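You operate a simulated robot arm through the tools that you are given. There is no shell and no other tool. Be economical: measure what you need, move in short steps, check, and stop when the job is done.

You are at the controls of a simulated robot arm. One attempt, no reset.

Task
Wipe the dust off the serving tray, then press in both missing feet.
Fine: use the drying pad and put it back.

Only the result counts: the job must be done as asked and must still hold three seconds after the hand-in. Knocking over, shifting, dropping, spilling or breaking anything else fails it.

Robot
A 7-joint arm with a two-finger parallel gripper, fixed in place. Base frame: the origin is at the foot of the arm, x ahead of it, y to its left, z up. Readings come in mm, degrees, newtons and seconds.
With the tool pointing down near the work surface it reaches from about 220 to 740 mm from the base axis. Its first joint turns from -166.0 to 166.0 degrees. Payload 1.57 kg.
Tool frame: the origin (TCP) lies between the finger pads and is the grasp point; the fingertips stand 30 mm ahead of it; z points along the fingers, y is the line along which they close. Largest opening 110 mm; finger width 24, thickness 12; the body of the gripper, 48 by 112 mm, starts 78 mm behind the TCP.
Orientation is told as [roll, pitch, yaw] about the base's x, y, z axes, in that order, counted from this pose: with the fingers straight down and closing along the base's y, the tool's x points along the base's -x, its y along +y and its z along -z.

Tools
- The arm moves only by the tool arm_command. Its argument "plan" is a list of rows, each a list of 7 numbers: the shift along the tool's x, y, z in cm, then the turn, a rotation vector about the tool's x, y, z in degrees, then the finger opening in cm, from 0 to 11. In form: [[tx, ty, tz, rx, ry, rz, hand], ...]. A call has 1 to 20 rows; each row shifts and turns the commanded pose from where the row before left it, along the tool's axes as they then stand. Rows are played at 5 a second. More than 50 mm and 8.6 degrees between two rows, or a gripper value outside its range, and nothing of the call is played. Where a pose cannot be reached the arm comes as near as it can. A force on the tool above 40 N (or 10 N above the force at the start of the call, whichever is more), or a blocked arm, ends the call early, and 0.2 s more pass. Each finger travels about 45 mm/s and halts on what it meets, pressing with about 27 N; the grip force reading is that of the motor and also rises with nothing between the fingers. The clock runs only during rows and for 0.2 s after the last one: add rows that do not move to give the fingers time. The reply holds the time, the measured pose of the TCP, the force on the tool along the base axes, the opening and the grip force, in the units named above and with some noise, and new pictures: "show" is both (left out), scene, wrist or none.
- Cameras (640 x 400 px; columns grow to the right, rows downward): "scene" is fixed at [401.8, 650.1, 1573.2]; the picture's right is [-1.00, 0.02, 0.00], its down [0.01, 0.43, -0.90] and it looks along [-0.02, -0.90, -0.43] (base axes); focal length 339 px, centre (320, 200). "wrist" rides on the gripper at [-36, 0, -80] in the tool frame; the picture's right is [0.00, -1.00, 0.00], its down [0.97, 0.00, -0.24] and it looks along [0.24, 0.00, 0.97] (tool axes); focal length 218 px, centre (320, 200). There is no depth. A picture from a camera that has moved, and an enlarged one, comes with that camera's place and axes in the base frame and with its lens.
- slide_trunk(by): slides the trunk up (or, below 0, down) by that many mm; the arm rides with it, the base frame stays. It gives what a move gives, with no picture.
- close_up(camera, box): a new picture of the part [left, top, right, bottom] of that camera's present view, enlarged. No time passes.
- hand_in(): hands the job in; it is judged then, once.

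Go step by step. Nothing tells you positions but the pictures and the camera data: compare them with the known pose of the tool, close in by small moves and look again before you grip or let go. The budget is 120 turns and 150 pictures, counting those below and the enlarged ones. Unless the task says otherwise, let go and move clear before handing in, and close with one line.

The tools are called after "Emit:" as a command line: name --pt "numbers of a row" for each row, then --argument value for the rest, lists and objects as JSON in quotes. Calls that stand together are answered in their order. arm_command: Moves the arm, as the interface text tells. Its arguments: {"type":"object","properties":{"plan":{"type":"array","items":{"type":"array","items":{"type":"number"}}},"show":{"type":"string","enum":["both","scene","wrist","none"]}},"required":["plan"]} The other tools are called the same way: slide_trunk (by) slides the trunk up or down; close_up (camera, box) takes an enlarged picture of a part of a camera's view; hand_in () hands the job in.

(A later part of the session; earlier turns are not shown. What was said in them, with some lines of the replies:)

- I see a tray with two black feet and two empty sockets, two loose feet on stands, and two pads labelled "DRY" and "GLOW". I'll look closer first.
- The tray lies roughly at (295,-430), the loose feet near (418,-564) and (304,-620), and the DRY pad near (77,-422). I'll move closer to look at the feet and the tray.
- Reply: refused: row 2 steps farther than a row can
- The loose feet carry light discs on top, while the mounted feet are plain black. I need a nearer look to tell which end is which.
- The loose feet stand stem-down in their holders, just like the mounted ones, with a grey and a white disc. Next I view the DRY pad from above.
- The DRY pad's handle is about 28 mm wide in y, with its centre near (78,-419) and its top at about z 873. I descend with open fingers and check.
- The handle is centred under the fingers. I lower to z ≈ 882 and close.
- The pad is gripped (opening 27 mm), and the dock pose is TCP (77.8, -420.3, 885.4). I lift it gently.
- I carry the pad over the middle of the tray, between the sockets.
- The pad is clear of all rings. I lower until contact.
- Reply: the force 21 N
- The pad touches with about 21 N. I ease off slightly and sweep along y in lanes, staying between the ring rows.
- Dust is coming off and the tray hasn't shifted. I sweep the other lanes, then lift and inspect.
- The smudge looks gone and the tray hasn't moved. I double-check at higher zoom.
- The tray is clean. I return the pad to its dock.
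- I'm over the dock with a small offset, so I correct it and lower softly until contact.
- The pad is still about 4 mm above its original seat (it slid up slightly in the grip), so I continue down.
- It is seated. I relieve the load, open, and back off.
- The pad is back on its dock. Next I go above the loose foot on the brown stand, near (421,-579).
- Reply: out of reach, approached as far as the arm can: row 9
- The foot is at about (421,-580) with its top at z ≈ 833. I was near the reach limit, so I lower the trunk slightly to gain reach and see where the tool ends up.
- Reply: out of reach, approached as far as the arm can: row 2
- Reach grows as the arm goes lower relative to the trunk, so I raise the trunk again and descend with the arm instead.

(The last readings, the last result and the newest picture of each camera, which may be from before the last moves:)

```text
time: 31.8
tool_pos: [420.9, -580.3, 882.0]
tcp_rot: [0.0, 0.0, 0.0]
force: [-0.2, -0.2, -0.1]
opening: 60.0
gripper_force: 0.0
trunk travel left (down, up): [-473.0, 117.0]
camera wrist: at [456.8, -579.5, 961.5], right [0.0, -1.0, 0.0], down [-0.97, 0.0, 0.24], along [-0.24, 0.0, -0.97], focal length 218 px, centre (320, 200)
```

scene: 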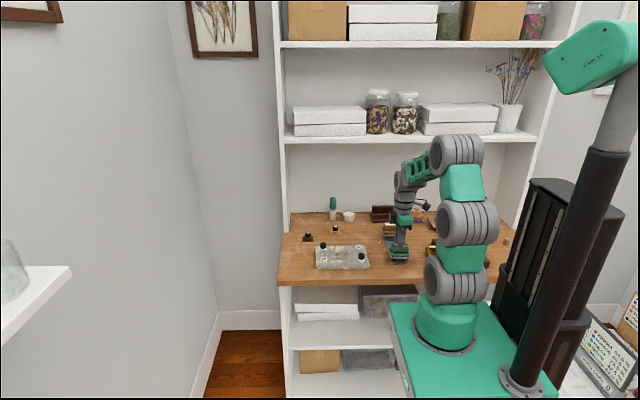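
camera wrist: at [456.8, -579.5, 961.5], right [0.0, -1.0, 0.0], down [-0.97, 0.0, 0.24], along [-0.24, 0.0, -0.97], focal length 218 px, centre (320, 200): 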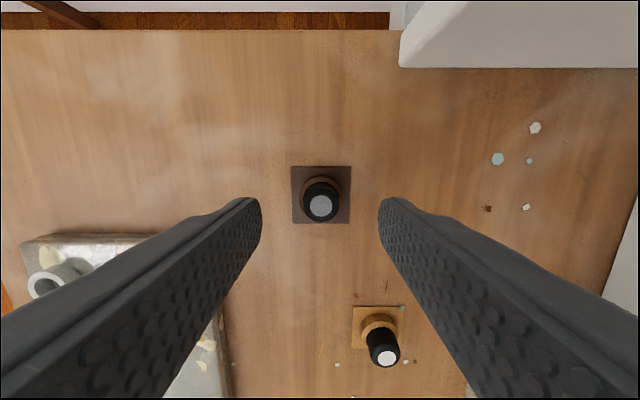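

I'm centred over the foot. I descend to z ≈ 847 and close.

Emit:
arm_command --pt "0 0 1.5 0 0 0 6" --pt "0 0 1 0 0 0 5" --pt "0 0 0.9 0 0 0 5" --pt "0 0 0 0 0 0 5" --pt "0 0 0 0 0 0 1" --pt "0 0 0 0 0 0 1" --pt "0 0 0 0 0 0 1" --pt "0 0 0 0 0 0 1" --show "wrist"

Emit:
close_up --camera "scene" --box '[295, 220, 325, 250]'

```text
time: 33.6
tool_pos: [418.8, -580.0, 847.1]
tcp_rot: [0.0, 0.0, -0.1]
force: [1.0, -0.1, -0.1]
opening: 20.6
gripper_force: 27.4
trunk travel left (down, up): [-473.0, 117.0]
camera wrist: at [455.8, -580.4, 927.7], right [0.0, -1.0, 0.0], down [-0.97, 0.0, 0.24], along [-0.24, 0.0, -0.97], focal length 218 px, centre (320, 200)
```

wrist: 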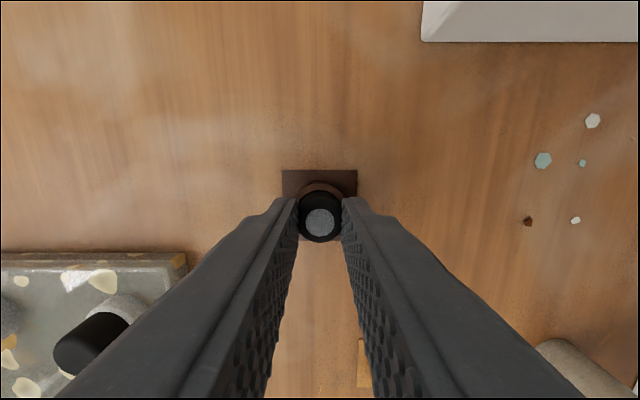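

```text
13.33 times, centred on (310, 235) of scene
camera zoom: at [401.8, 650.1, 1573.2], right [-1.0, 0.02, 0.0], down [0.01, 0.43, -0.9], along [-0.02, -0.9, -0.43], focal length 4525 px, centre (453, -267)
```

zoom: 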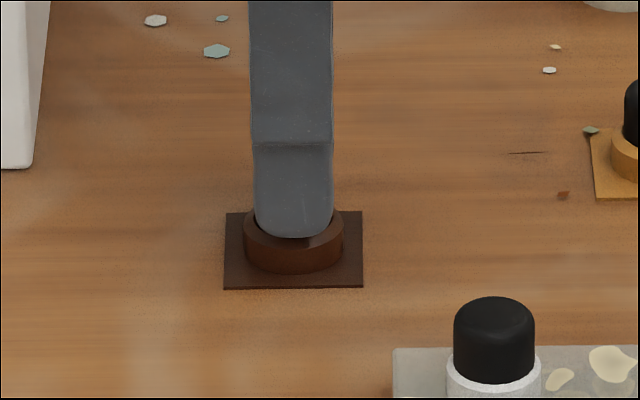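

It is gripped at 20.6 mm. I lift and check.

Emit:
arm_command --pt "0 0 -0.5 0 0 0 1" --pt "0 0 -1.5 0 0 0 1" --pt "0 0 -3 0 0 0 1" --pt "0 0 0 0 0 0 1" --show "wrist"

Emit:
close_up --camera "scene" --box '[295, 205, 335, 250]'

Emit:
close_up --camera "wrist" --box '[270, 150, 370, 270]'

```text
time: 34.6
tool_pos: [421.0, -580.0, 897.4]
tcp_rot: [0.0, 0.0, 0.0]
force: [0.2, 0.0, -0.7]
opening: 20.1
gripper_force: 27.4
trunk travel left (down, up): [-473.0, 117.0]
camera wrist: at [456.9, -579.3, 977.7], right [0.0, -1.0, 0.0], down [-0.97, 0.0, 0.24], along [-0.24, 0.0, -0.97], focal length 218 px, centre (320, 200)
```

wrist: 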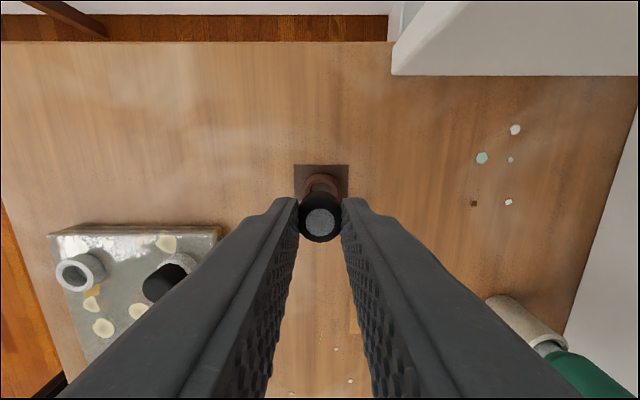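

```text
8.89 times, centred on (315, 228) of scene
camera zoom: at [401.8, 650.1, 1573.2], right [-1.0, 0.02, 0.0], down [0.01, 0.43, -0.9], along [-0.02, -0.9, -0.43], focal length 3016 px, centre (364, -44)
```

zoom: 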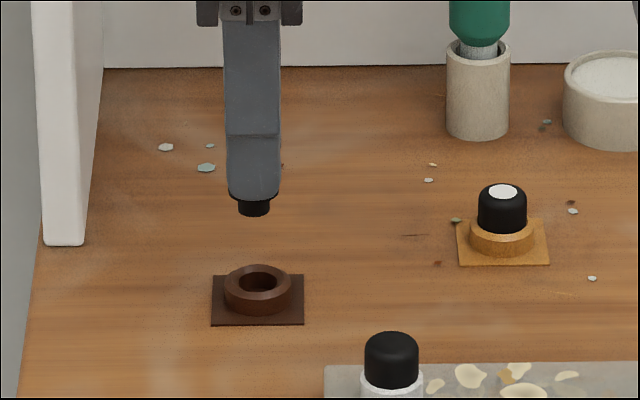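

```text
3.33 times, centred on (320, 210) of wrist
camera zoom: at [456.9, -579.3, 977.7], right [0.0, -1.0, 0.0], down [-0.97, 0.0, 0.24], along [-0.24, 0.0, -0.97], focal length 728 px, centre (320, 167)
```

zoom: 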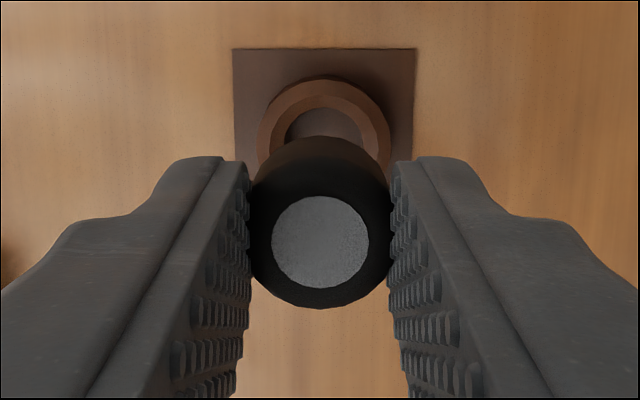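

The foot came out cleanly, stem down. I carry it over the empty socket near (360,-392), staying above the mounted foot.

Emit:
arm_command --pt "3 1.5 -1 0 0 0 1" --pt "2.5 3 -1.5 0 0 0 1" --pt "0.5 4 -0.5 0 0 0 1" --pt "0 4 0 0 0 0 1" --pt "0 4 0 0 0 0 1" --pt "0 2.2 0 0 0 0 1" --pt "0 0 2 0 0 0 1" --pt "0 0 0 0 0 0 1" --show "wrist"

Emit:
close_up --camera "wrist" --box '[260, 120, 380, 270]'

Emit:
close_up --camera "scene" --box '[310, 225, 350, 270]'

```text
time: 36.4
tool_pos: [359.1, -393.1, 907.9]
tcp_rot: [0.0, 0.0, 0.0]
force: [-0.5, 0.4, -0.9]
opening: 19.9
gripper_force: 26.9
trunk travel left (down, up): [-473.0, 117.0]
camera wrist: at [395.5, -393.5, 987.5], right [0.0, -1.0, 0.0], down [-0.97, 0.0, 0.24], along [-0.24, 0.0, -0.97], focal length 218 px, centre (320, 200)
```

wrist: 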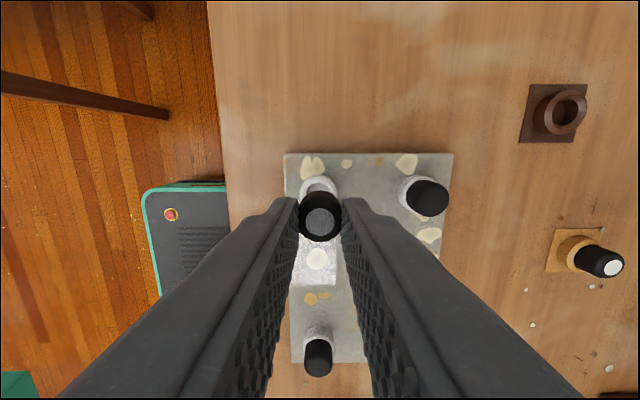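

```text
2.67 times, centred on (320, 195) of wrist
camera zoom: at [395.5, -393.5, 987.5], right [0.0, -1.0, 0.0], down [-0.97, 0.0, 0.24], along [-0.24, 0.0, -0.97], focal length 582 px, centre (320, 213)
```

zoom: 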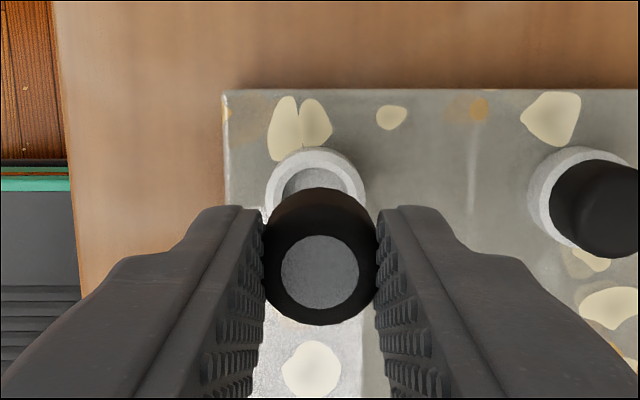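

```text
8.89 times, centred on (330, 248) of scene
camera zoom: at [401.8, 650.1, 1573.2], right [-1.0, 0.02, 0.0], down [0.01, 0.43, -0.9], along [-0.02, -0.9, -0.43], focal length 3016 px, centre (231, -222)
```

zoom: 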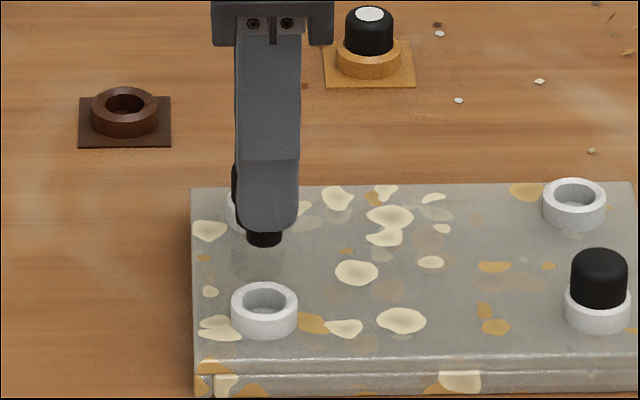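

The ring is centred near (360.2,-392.3) and the foot sits about 1 mm off in both x and y. I correct and descend to just above the ring.

Emit:
arm_command --pt "0.1 0.1 1.5 0 0 0 1" --pt "0 0 1.3 0 0 0 1" --pt "0 0 0 0 0 0 1" --show "wrist"

Emit:
close_up --camera "wrist" --box '[260, 120, 380, 270]'

Emit:
close_up --camera "scene" --box '[315, 235, 345, 270]'

```text
time: 37.2
tool_pos: [357.3, -391.9, 878.6]
tcp_rot: [0.0, 0.0, 0.0]
force: [-0.4, -0.3, 0.5]
opening: 20.0
gripper_force: 26.8
trunk travel left (down, up): [-473.0, 117.0]
camera wrist: at [394.1, -392.1, 959.2], right [0.0, -1.0, 0.0], down [-0.97, 0.0, 0.24], along [-0.24, 0.0, -0.97], focal length 218 px, centre (320, 200)
```

wrist: 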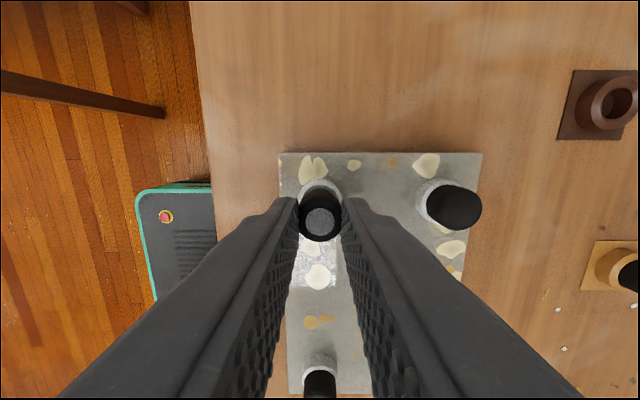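

```text
2.67 times, centred on (320, 195) of wrist
camera zoom: at [394.1, -392.1, 959.2], right [0.0, -1.0, 0.0], down [-0.97, 0.0, 0.24], along [-0.24, 0.0, -0.97], focal length 582 px, centre (320, 213)
```

zoom: 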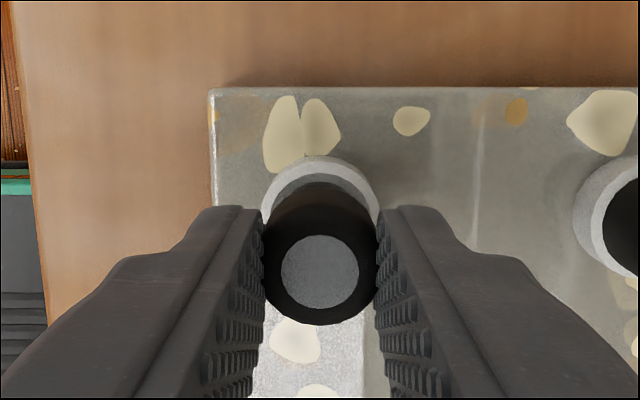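

```text
11.43 times, centred on (330, 252) of scene
camera zoom: at [401.8, 650.1, 1573.2], right [-1.0, 0.02, 0.0], down [0.01, 0.43, -0.9], along [-0.02, -0.9, -0.43], focal length 3878 px, centre (206, -400)
```

zoom: 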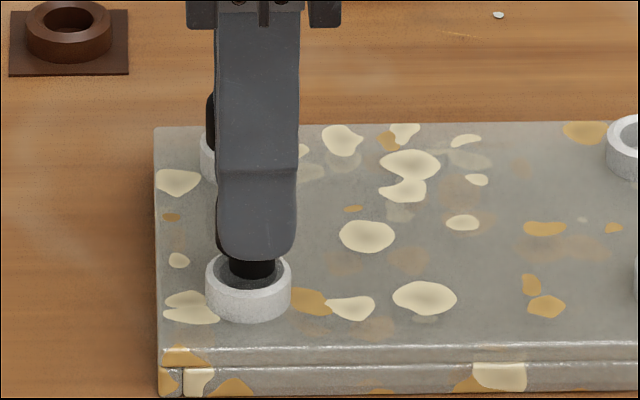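

Now the foot is centred in y but about 1.5 mm short in x. I correct and lower gently into the socket.

Emit:
arm_command --pt "-0.15 0 0 0 0 0 1" --pt "0 0 0.5 0 0 0 1" --pt "0 0 0.3 0 0 0 1" --pt "0 0 0.2 0 0 0 1" --pt "0 0 0.2 0 0 0 1" --pt "0 0 0 0 0 0 1" --show "none"

Emit:
close_up --camera "scene" --box '[315, 235, 345, 270]'

```text
time: 38.6
tool_pos: [361.1, -391.1, 866.3]
tcp_rot: [-0.1, 0.0, 0.0]
force: [0.0, -0.1, 0.1]
opening: 20.3
gripper_force: 27.1
trunk travel left (down, up): [-473.0, 117.0]
```

```text
11.43 times, centred on (330, 252) of scene
camera zoom: at [401.8, 650.1, 1573.2], right [-1.0, 0.02, 0.0], down [0.01, 0.43, -0.9], along [-0.02, -0.9, -0.43], focal length 3878 px, centre (206, -400)
```

zoom: 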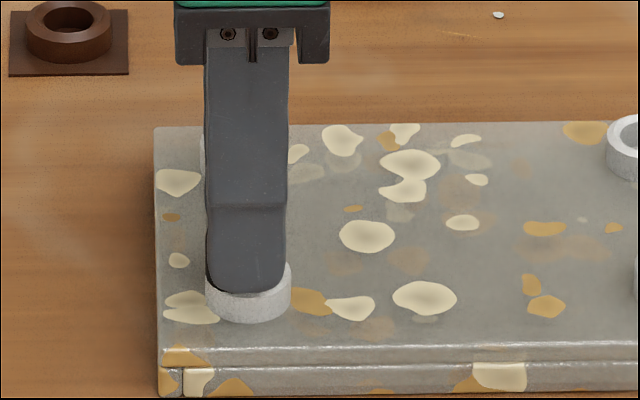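

Emit:
arm_command --pt "0 0 0.15 0 0 0 1" --pt "0 0 0.15 0 0 0 1" --pt "0 0 0.15 0 0 0 1" --pt "0 0 0.1 0 0 0 1" --pt "0 0 0 0 0 0 1" --show "wrist"

Emit:
close_up --camera "scene" --box '[315, 235, 345, 270]'

```text
time: 39.8
tool_pos: [361.8, -392.0, 864.6]
tcp_rot: [-0.4, -0.2, 0.1]
force: [-0.2, -2.4, 35.2]
opening: 21.0
gripper_force: 27.2
trunk travel left (down, up): [-473.0, 117.0]
camera wrist: at [396.9, -392.1, 945.1], right [0.0, -1.0, 0.01], down [-0.97, 0.0, 0.23], along [-0.23, -0.01, -0.97], focal length 218 px, centre (320, 200)
```

wrist: 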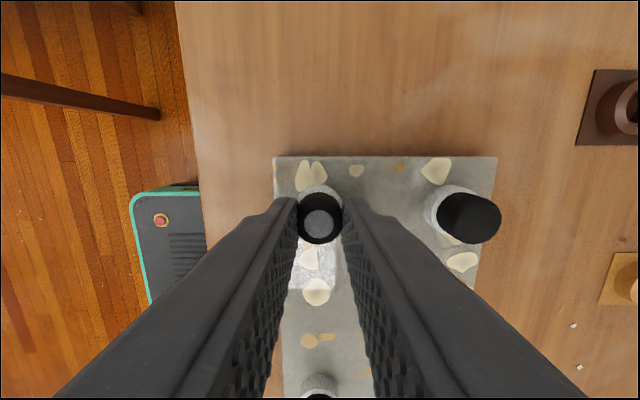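

```text
11.43 times, centred on (330, 252) of scene
camera zoom: at [401.8, 650.1, 1573.2], right [-1.0, 0.02, 0.0], down [0.01, 0.43, -0.9], along [-0.02, -0.9, -0.43], focal length 3878 px, centre (206, -400)
```

zoom: 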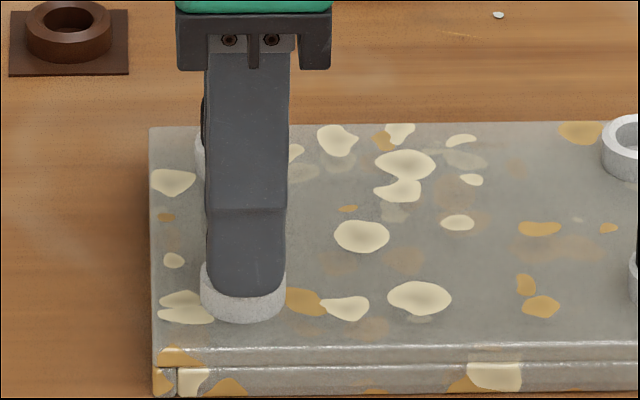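

Resistance is 35 N and the tray has self-aligned by about 1.5 mm. I relieve the load, open and inspect how far the foot went in.

Emit:
arm_command --pt "0 0 -0.3 0 0 0 1" --pt "0 0 0 0 0 0 3" --pt "0 0 0 0 0 0 4.5" --pt "0 0 0 0 0 0 4.5" --pt "0 0 -2.5 0 0 0 4.5" --pt "0 0 -3.5 0 0 0 4.5" --pt "0 0 0 0 0 0 4.5" --show "wrist"

Emit:
close_up --camera "scene" --box '[315, 235, 375, 272]'

Emit:
close_up --camera "wrist" --box '[250, 120, 470, 270]'

```text
time: 41.4
tool_pos: [360.8, -391.6, 925.1]
tcp_rot: [0.0, -0.1, 0.0]
force: [0.5, 0.2, -0.4]
opening: 44.7
gripper_force: 0.2
trunk travel left (down, up): [-473.0, 117.0]
camera wrist: at [397.2, -391.5, 1005.1], right [0.0, -1.0, 0.0], down [-0.97, 0.0, 0.24], along [-0.24, 0.0, -0.97], focal length 218 px, centre (320, 200)
```

wrist: 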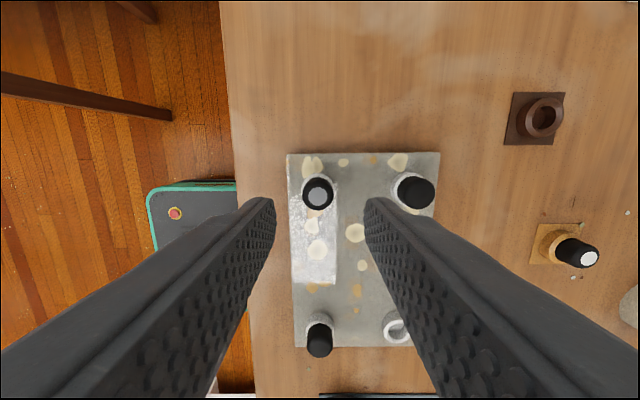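

```text
10.67 times, centred on (345, 254) of scene
camera zoom: at [401.8, 650.1, 1573.2], right [-1.0, 0.02, 0.0], down [0.01, 0.43, -0.9], along [-0.02, -0.9, -0.43], focal length 3620 px, centre (53, -371)
```

zoom: 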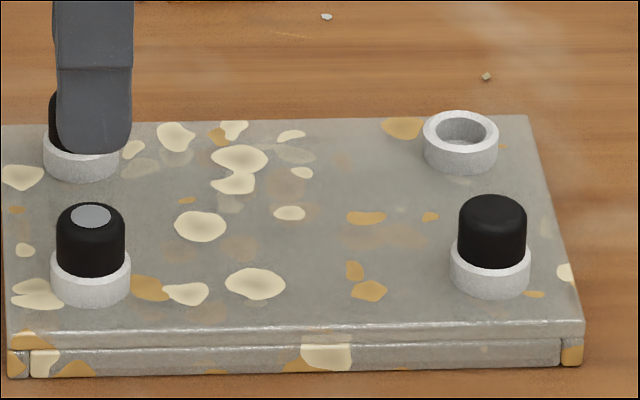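

```text
2.67 times, centred on (360, 195) of wrist
camera zoom: at [397.2, -391.5, 1005.1], right [0.0, -1.0, 0.0], down [-0.97, 0.0, 0.24], along [-0.24, 0.0, -0.97], focal length 582 px, centre (213, 213)
```

zoom: 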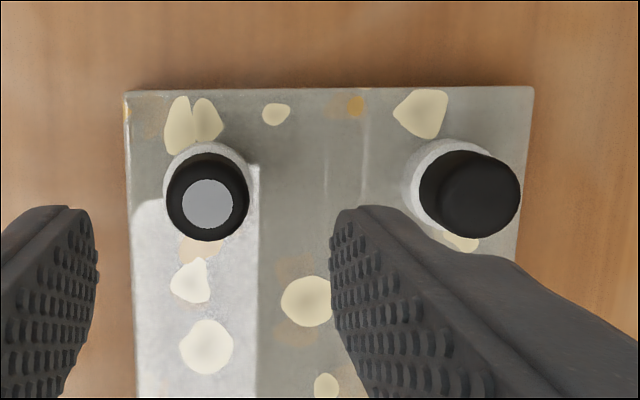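

The new foot looks level with the mounted ones. I press its top with closed fingertips to be sure it is fully seated.

Emit:
arm_command --pt "0 0.1 0 0 0 0 0" --pt "0 0 1 0 0 0 0" --pt "0 0 2 0 0 0 0" --pt "0 0 1.3 0 0 0 0" --pt "0 0 0.3 0 0 0 0" --pt "0 0 0.2 0 0 0 0" --pt "0 0 0.2 0 0 0 0" --pt "0 0 0.2 0 0 0 0" --pt "0 0 0.2 0 0 0 0" --pt "0 0 0.2 0 0 0 0" --pt "0 0 0 0 0 0 0" --show "none"

Emit:
close_up --camera "scene" --box '[315, 235, 375, 272]'

```text
time: 43.4
tool_pos: [363.6, -392.6, 877.5]
tcp_rot: [-0.6, -0.5, 0.1]
force: [-0.1, 0.9, 14.4]
opening: 0.0
gripper_force: 21.3
trunk travel left (down, up): [-473.0, 117.0]
stopped in row 9: the force on the tool passed its limit (the readings are from after the stop); the commanded pose is now the measured one
```

```text
10.67 times, centred on (345, 254) of scene
camera zoom: at [401.8, 650.1, 1573.2], right [-1.0, 0.02, 0.0], down [0.01, 0.43, -0.9], along [-0.02, -0.9, -0.43], focal length 3620 px, centre (53, -371)
```

zoom: 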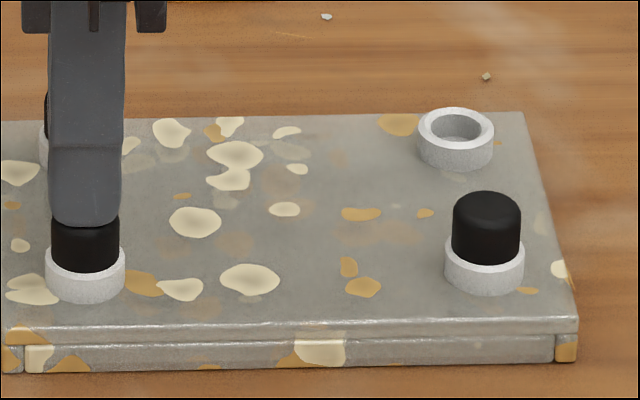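

It held at about 40 N, so the foot is fully seated. I lift and go to the second foot near (306,-628), keeping clear of the green-handled tool behind it.

Emit:
arm_command --pt "0 0 -2 0 0 0 0" --pt "0 0 -3 0 0 0 2" --pt "0.8 -4 0 0 0 0 4" --pt "1 -4 0 0 0 0 5" --pt "1 -4 0 0 0 0 5" --pt "1 -4 0 0 0 0 5" --pt "1 -4 0 0 0 0 5" --pt "1 -3.2 0 0 0 0 5" --pt "0 0 2 0 0 0 5" --pt "0 0 0 0 0 0 5"

Emit:
close_up --camera "scene" --box '[315, 235, 375, 272]'

Emit:
close_up --camera "wrist" --box '[260, 130, 380, 260]'

```text
time: 45.6
tool_pos: [303.4, -624.9, 906.1]
tcp_rot: [-0.4, -0.3, 0.0]
force: [-0.4, 0.3, 0.7]
opening: 50.0
gripper_force: 0.0
trunk travel left (down, up): [-473.0, 117.0]
camera wrist: at [339.2, -624.6, 987.8], right [0.0, -1.0, 0.01], down [-0.97, 0.0, 0.24], along [-0.24, -0.01, -0.97], focal length 218 px, centre (320, 200)
```

scene: 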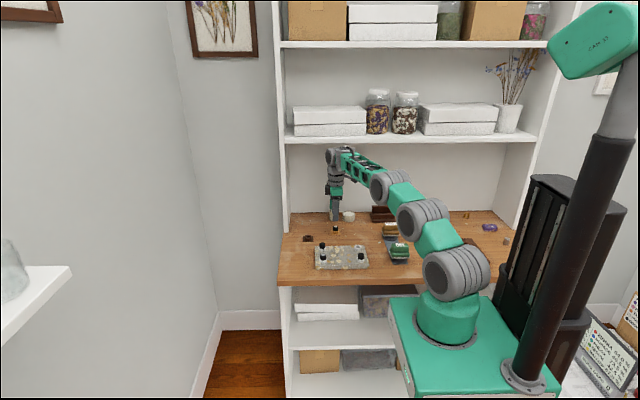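
wrist: 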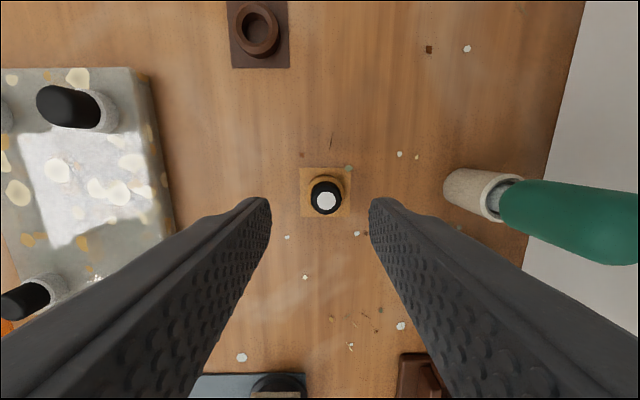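

```text
10.67 times, centred on (345, 254) of scene
camera zoom: at [401.8, 650.1, 1573.2], right [-1.0, 0.02, 0.0], down [0.01, 0.43, -0.9], along [-0.02, -0.9, -0.43], focal length 3620 px, centre (53, -371)
```

zoom: 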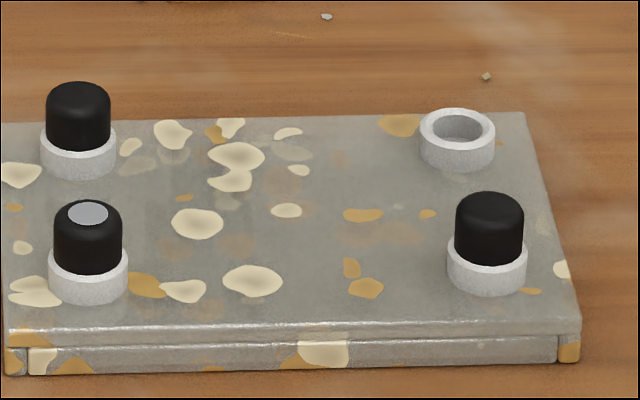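

```text
3.08 times, centred on (320, 195) of wrist
camera zoom: at [339.2, -624.6, 987.8], right [0.0, -1.0, 0.01], down [-0.97, 0.0, 0.24], along [-0.24, -0.01, -0.97], focal length 672 px, centre (320, 215)
```

zoom: 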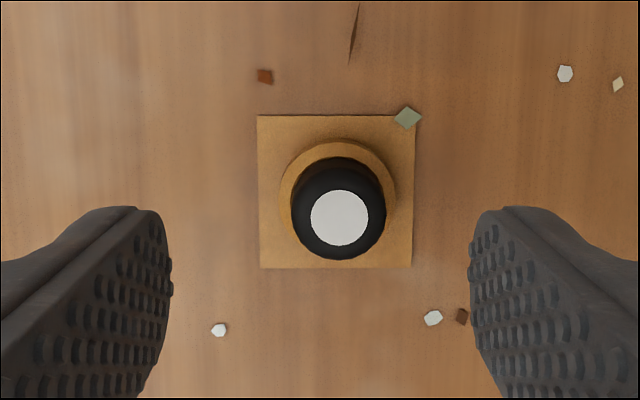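

The first foot is seated level with the others. The second foot is at about (300.5,-630.4), so I align, level the tool, and descend partway.

Emit:
arm_command --pt "0 0 0 -0.4 0.3 0 5" --pt "0.3 -0.55 0 0 0 0 5" --pt "0 0 2.4 0 0 0 5" --pt "0 0 0 0 0 0 5" --show "wrist"

Emit:
close_up --camera "wrist" --box '[260, 140, 380, 270]'

```text
time: 46.6
tool_pos: [301.8, -629.7, 882.7]
tcp_rot: [0.0, 0.0, 0.2]
force: [0.7, -0.3, -0.9]
opening: 50.4
gripper_force: 0.0
trunk travel left (down, up): [-473.0, 117.0]
camera wrist: at [337.1, -628.8, 962.9], right [0.0, -1.0, 0.0], down [-0.97, 0.0, 0.24], along [-0.24, 0.0, -0.97], focal length 218 px, centre (320, 200)
```

wrist: 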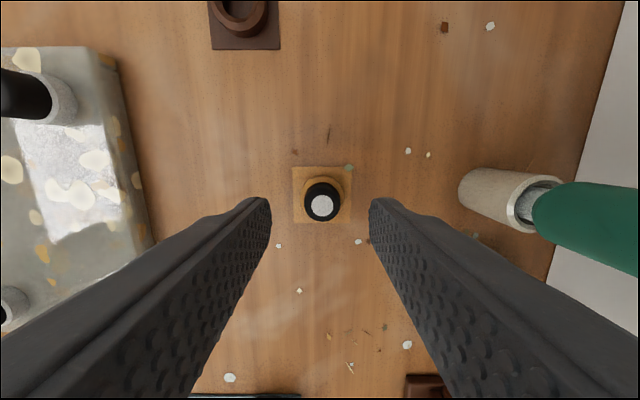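

```text
3.08 times, centred on (320, 205) of wrist
camera zoom: at [337.1, -628.8, 962.9], right [0.0, -1.0, 0.0], down [-0.97, 0.0, 0.24], along [-0.24, 0.0, -0.97], focal length 672 px, centre (320, 185)
```

zoom: 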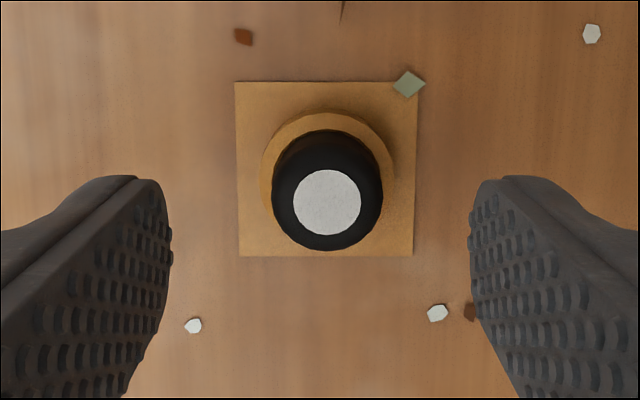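

Emit:
arm_command --pt "0 -0.13 1.5 0 0 0 5" --pt "0 0 1 0 0 0 5" --pt "0 0 1 0 0 0 5" --pt "0 0 0 0 0 0 5" --pt "0 0 0 0 0 0 1" --pt "0 0 0 0 0 0 1" --pt "0 0 0 0 0 0 1" --pt "0 0 0 0 0 0 1" --pt "0 0 -0.5 0 0 0 1" --pt "0 0 -1.5 0 0 0 1" --pt "0 0 -3 0 0 0 1" --pt "0 0 0 0 0 0 1" --show "wrist"

Emit:
close_up --camera "scene" --box '[295, 205, 355, 250]'

Emit:
close_up --camera "wrist" --box '[270, 150, 370, 270]'

```text
time: 49.2
tool_pos: [301.1, -629.6, 898.7]
tcp_rot: [0.1, 0.0, 0.1]
force: [1.0, -0.8, 0.0]
opening: 20.0
gripper_force: 27.5
trunk travel left (down, up): [-473.0, 117.0]
camera wrist: at [337.9, -630.4, 978.1], right [0.0, -1.0, 0.0], down [-0.97, 0.0, 0.24], along [-0.24, 0.0, -0.97], focal length 218 px, centre (320, 200)
```

wrist: 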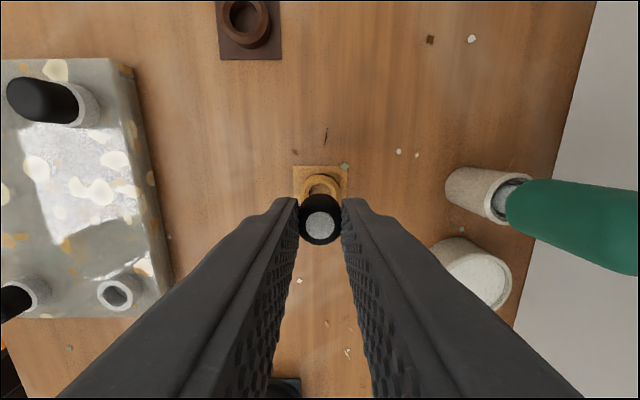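

```text
8.89 times, centred on (325, 228) of scene
camera zoom: at [401.8, 650.1, 1573.2], right [-1.0, 0.02, 0.0], down [0.01, 0.43, -0.9], along [-0.02, -0.9, -0.43], focal length 3016 px, centre (276, -44)
```

zoom: 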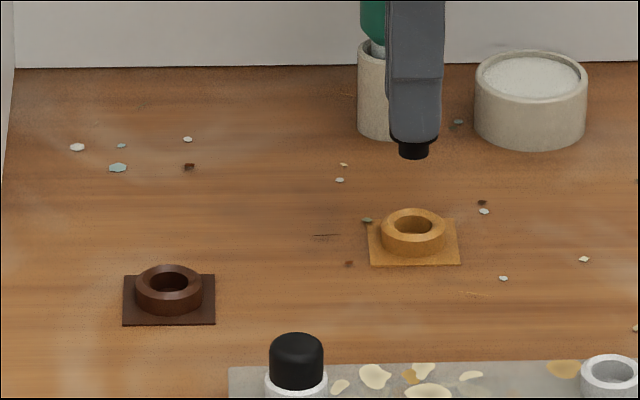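

```text
3.33 times, centred on (320, 210) of wrist
camera zoom: at [337.9, -630.4, 978.1], right [0.0, -1.0, 0.0], down [-0.97, 0.0, 0.24], along [-0.24, 0.0, -0.97], focal length 728 px, centre (320, 167)
```

zoom: 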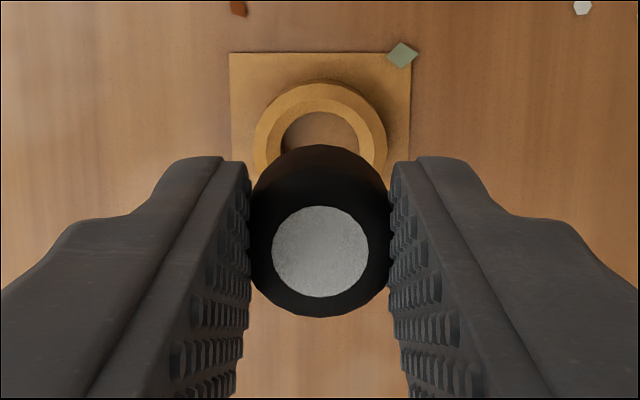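

The second foot is free. I carry it over the remaining socket near (223,-468).

Emit:
arm_command --pt "0.5 1 -1 0 0 0 1" --pt "1.8 3.5 0 0 0 0 1" --pt "1.8 3.9 0 0 0 0 1" --pt "1.8 3.9 0 0 0 0 1" --pt "1.9 3.9 0 0 0 0 1" --pt "0 0 0 0 0 0 1" --pt "0 0 0 0 0 0 1" --show "wrist"

Emit:
close_up --camera "wrist" --box '[260, 120, 380, 270]'

Emit:
close_up --camera "scene" --box '[340, 220, 380, 265]'

```text
time: 50.8
tool_pos: [224.2, -470.7, 909.0]
tcp_rot: [0.1, 0.0, 0.0]
force: [-0.1, -1.2, -0.9]
opening: 20.2
gripper_force: 26.9
trunk travel left (down, up): [-473.0, 117.0]
camera wrist: at [260.4, -471.7, 988.6], right [0.0, -1.0, 0.0], down [-0.97, 0.0, 0.24], along [-0.24, 0.0, -0.97], focal length 218 px, centre (320, 200)
```

wrist: 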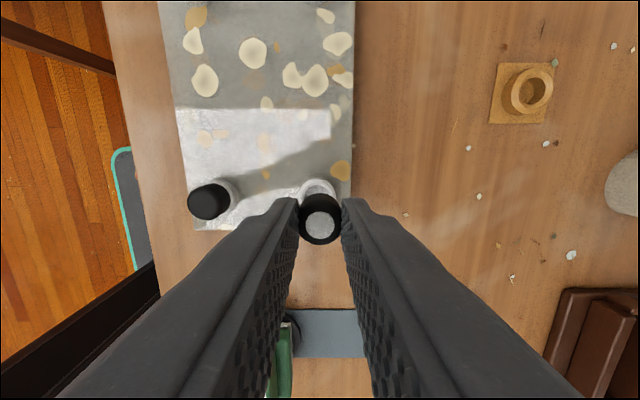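

```text
2.67 times, centred on (320, 195) of wrist
camera zoom: at [260.4, -471.7, 988.6], right [0.0, -1.0, 0.0], down [-0.97, 0.0, 0.24], along [-0.24, 0.0, -0.97], focal length 582 px, centre (320, 213)
```

zoom: 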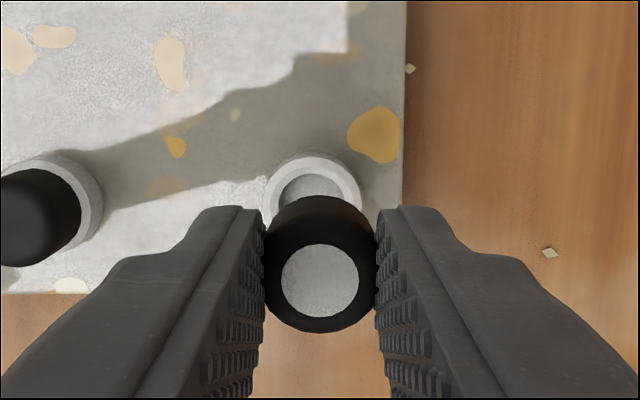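

```text
8.89 times, centred on (360, 242) of scene
camera zoom: at [401.8, 650.1, 1573.2], right [-1.0, 0.02, 0.0], down [0.01, 0.43, -0.9], along [-0.02, -0.9, -0.43], focal length 3016 px, centre (-36, -178)
```

zoom: 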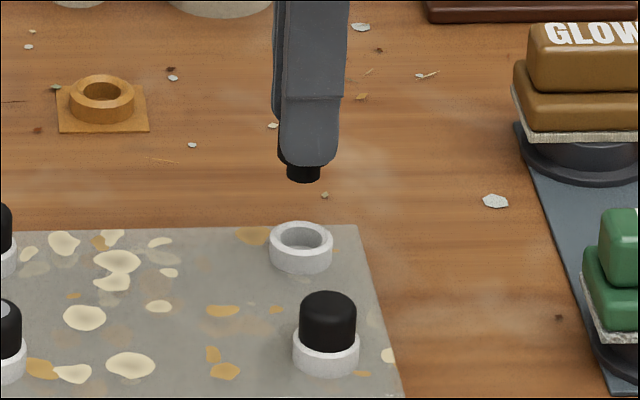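

Emit:
arm_command --pt "0.05 0.24 1.5 0 0 0 1" --pt "0 0 1.5 0 0 0 1" --pt "0 0 0 0 0 0 1" --pt "0 0 0 0 0 0 1" --show "none"

Emit:
close_up --camera "wrist" --box '[260, 120, 380, 270]'

Emit:
close_up --camera "scene" --box '[345, 230, 375, 265]'

```text
time: 51.8
tool_pos: [222.6, -468.3, 878.5]
tcp_rot: [0.2, -0.1, 0.1]
force: [-0.7, -0.1, -0.4]
opening: 20.2
gripper_force: 27.2
trunk travel left (down, up): [-473.0, 117.0]
```

```text
2.67 times, centred on (320, 195) of wrist
camera zoom: at [259.1, -468.2, 958.8], right [0.0, -1.0, 0.0], down [-0.97, 0.0, 0.24], along [-0.24, 0.0, -0.97], focal length 582 px, centre (320, 213)
```

zoom: 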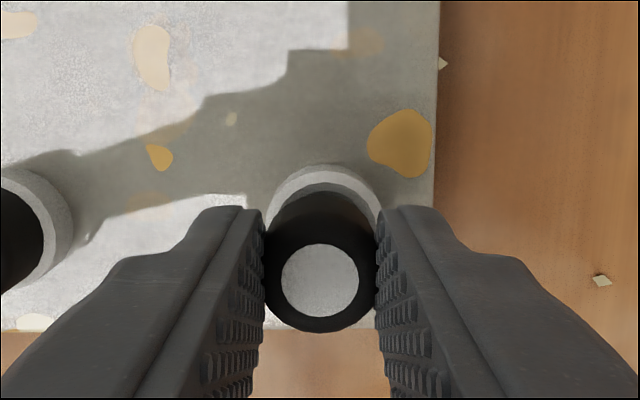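

```text
11.43 times, centred on (360, 248) of scene
camera zoom: at [401.8, 650.1, 1573.2], right [-1.0, 0.02, 0.0], down [0.01, 0.43, -0.9], along [-0.02, -0.9, -0.43], focal length 3878 px, centre (-137, -343)
```

zoom: 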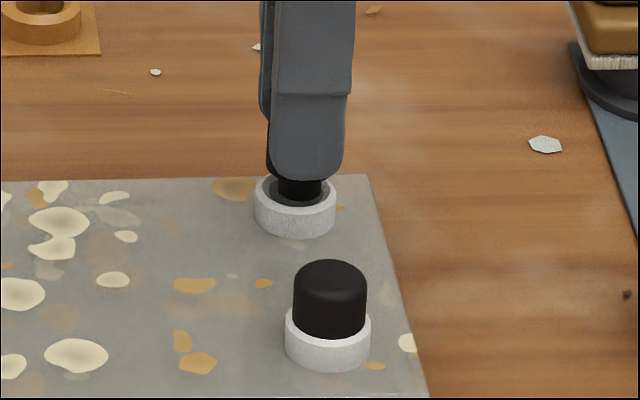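

Same small x correction (+1.3 mm), then lower into the socket.

Emit:
arm_command --pt "-0.13 -0.03 0 0 0 0 1" --pt "0 0 0.5 0 0 0 1" --pt "0 0 0.3 0 0 0 1" --pt "0 0 0.2 0 0 0 1" --pt "0 0 0.15 0 0 0 1" --pt "0 0 0 0 0 0 1" --show "none"

Emit:
close_up --camera "scene" --box '[345, 230, 375, 265]'

```text
time: 53.2
tool_pos: [223.9, -467.7, 866.8]
tcp_rot: [0.0, 0.0, 0.1]
force: [0.0, -1.1, 5.3]
opening: 20.2
gripper_force: 27.2
trunk travel left (down, up): [-473.0, 117.0]
```

```text
11.43 times, centred on (360, 248) of scene
camera zoom: at [401.8, 650.1, 1573.2], right [-1.0, 0.02, 0.0], down [0.01, 0.43, -0.9], along [-0.02, -0.9, -0.43], focal length 3878 px, centre (-137, -343)
```

zoom: 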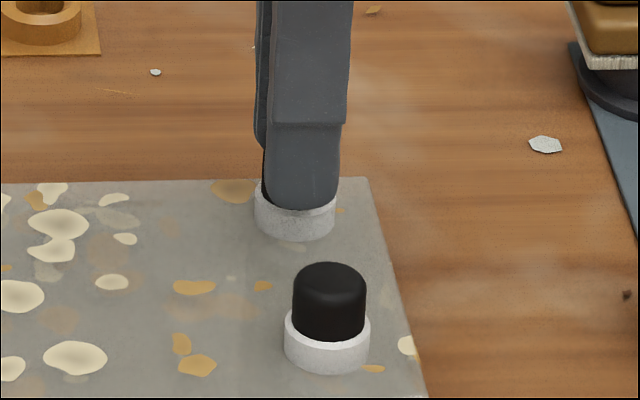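

Emit:
arm_command --pt "0 0 0.15 0 0 0 1" --pt "0 0 0.15 0 0 0 1" --pt "0 0 0.1 0 0 0 1" --pt "0 0 0.1 0 0 0 1" --pt "0 0 0 0 0 0 1" --show "none"

Emit:
close_up --camera "scene" --box '[345, 230, 375, 265]'

```text
time: 54.4
tool_pos: [224.6, -468.1, 864.3]
tcp_rot: [-0.2, -0.1, 0.2]
force: [1.4, -7.7, 34.8]
opening: 20.5
gripper_force: 26.9
trunk travel left (down, up): [-473.0, 117.0]
```

```text
11.43 times, centred on (360, 248) of scene
camera zoom: at [401.8, 650.1, 1573.2], right [-1.0, 0.02, 0.0], down [0.01, 0.43, -0.9], along [-0.02, -0.9, -0.43], focal length 3878 px, centre (-137, -343)
```

zoom: 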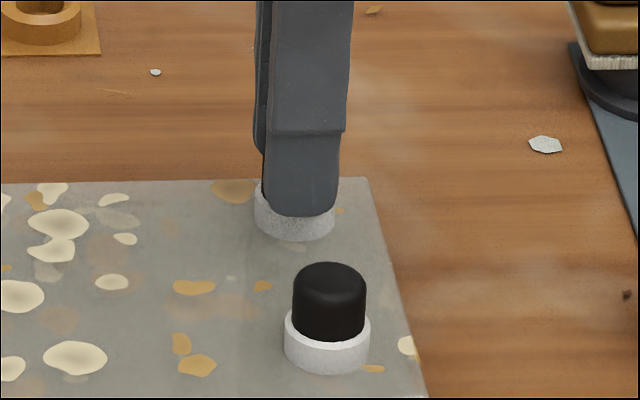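

The state matches the first foot (35 N at z ≈ 864). I relieve, release, rise and inspect.

Emit:
arm_command --pt "0 0 -0.3 0 0 0 1" --pt "0 0 0 0 0 0 3" --pt "0 0 0 0 0 0 4.5" --pt "0 0 0 0 0 0 4.5" --pt "0 0 -2.5 0 0 0 4.5" --pt "0 0 -3.5 0 0 0 4.5" --pt "0 0 0 0 0 0 4.5" --show "wrist"

Emit:
close_up --camera "scene" --box '[315, 235, 375, 272]'

Emit:
close_up --camera "wrist" --box '[180, 120, 400, 270]'

```text
time: 56.0
tool_pos: [224.6, -466.9, 925.6]
tcp_rot: [0.1, 0.0, 0.0]
force: [-0.6, 0.4, 0.1]
opening: 44.9
gripper_force: 0.0
trunk travel left (down, up): [-473.0, 117.0]
camera wrist: at [260.4, -467.3, 1005.7], right [0.0, -1.0, 0.0], down [-0.97, 0.0, 0.24], along [-0.24, 0.0, -0.97], focal length 218 px, centre (320, 200)
```

wrist: 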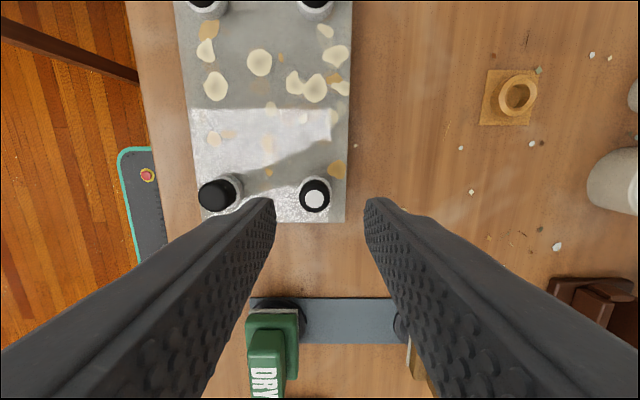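

```text
10.67 times, centred on (345, 254) of scene
camera zoom: at [401.8, 650.1, 1573.2], right [-1.0, 0.02, 0.0], down [0.01, 0.43, -0.9], along [-0.02, -0.9, -0.43], focal length 3620 px, centre (53, -371)
```

zoom: 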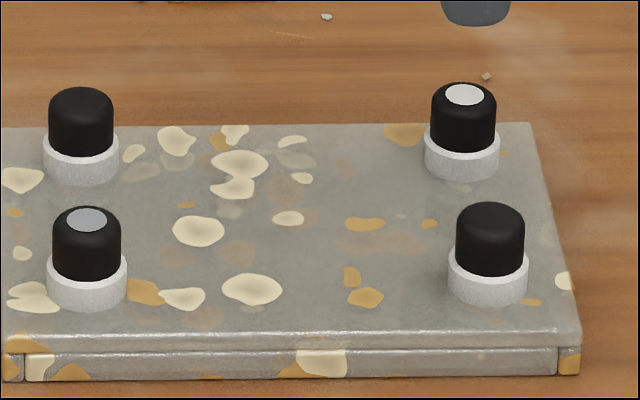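

```text
2.67 times, centred on (290, 195) of wrist
camera zoom: at [260.4, -467.3, 1005.7], right [0.0, -1.0, 0.0], down [-0.97, 0.0, 0.24], along [-0.24, 0.0, -0.97], focal length 582 px, centre (400, 213)
```

zoom: 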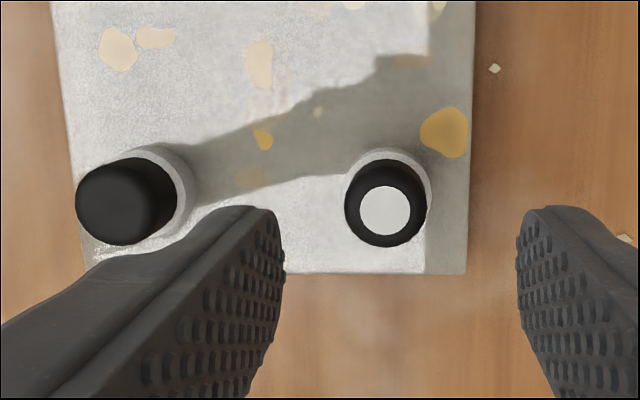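

Both feet now sit at the same height as the original ones. I move clear and take a last look at everything.

Emit:
arm_command --pt "0 1 -4 0 0 0 4.5" --pt "-1 2 -4 0 0 0 4.5" --pt "-1 2 -4 0 0 0 4.5" --pt "-2 2 -3 0 0 0 4.5" --pt "0 0 0 0 0 0 4.5"

Emit:
close_up --camera "scene" --box '[270, 190, 520, 300]'

Emit:
close_up --camera "scene" --box '[315, 235, 415, 275]'

```text
time: 57.2
tool_pos: [267.0, -399.0, 1074.3]
tcp_rot: [0.1, 0.1, 0.0]
force: [-0.5, -0.3, -0.6]
opening: 45.2
gripper_force: 0.1
trunk travel left (down, up): [-473.0, 117.0]
camera wrist: at [302.4, -399.7, 1153.4], right [0.0, -1.0, 0.0], down [-0.97, 0.0, 0.24], along [-0.24, 0.0, -0.97], focal length 218 px, centre (320, 200)
```

scene: 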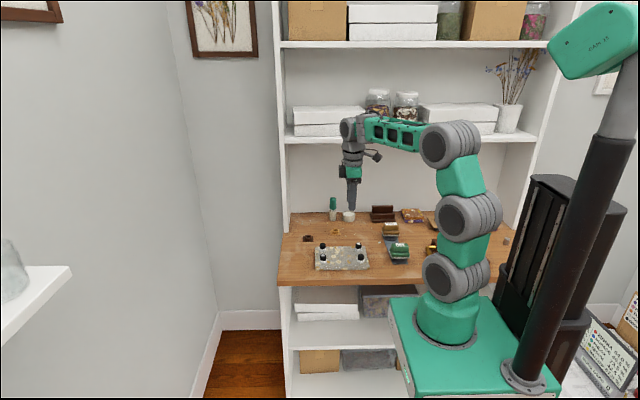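
wrist: 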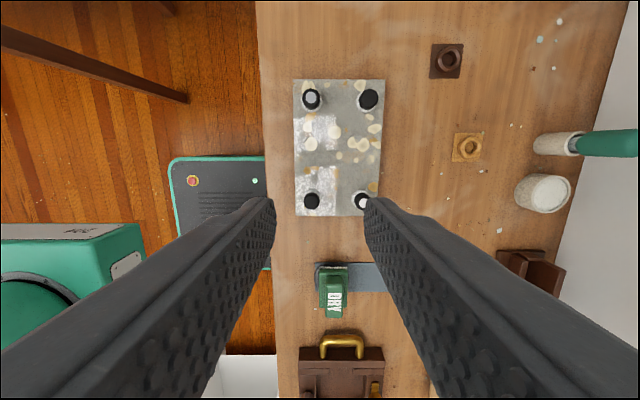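

```text
2.56 times, centred on (395, 245) of scene
camera zoom: at [401.8, 650.1, 1573.2], right [-1.0, 0.02, 0.0], down [0.01, 0.43, -0.9], along [-0.02, -0.9, -0.43], focal length 869 px, centre (128, 85)
```

zoom: 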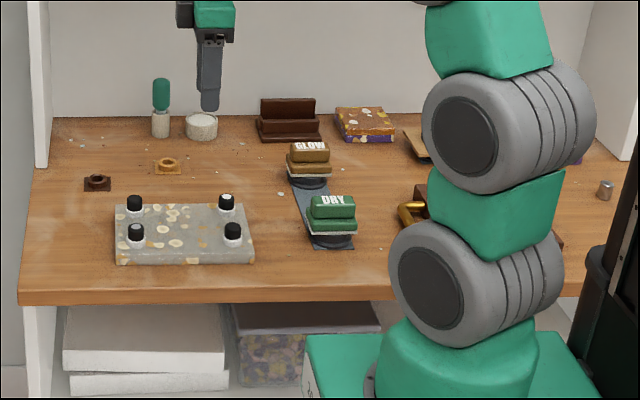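

```text
6.40 times, centred on (365, 255) of scene
camera zoom: at [401.8, 650.1, 1573.2], right [-1.0, 0.02, 0.0], down [0.01, 0.43, -0.9], along [-0.02, -0.9, -0.43], focal length 2172 px, centre (32, -152)
```

zoom: 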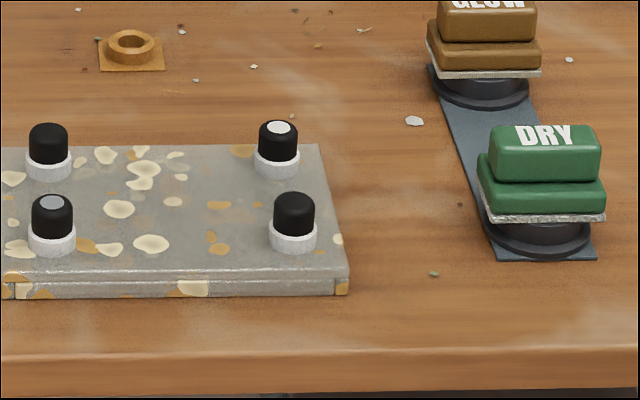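

The tray is clean, all four feet are seated, the pad is on its dock and everything else looks undisturbed. I hand in.

Emit:
hand_in

```text
The job is handed in.
```

I wiped the tray clean with the DRY pad, put the pad back on its dock and pressed in both missing feet; the tray itself shifted a few millimetres during the pressing.
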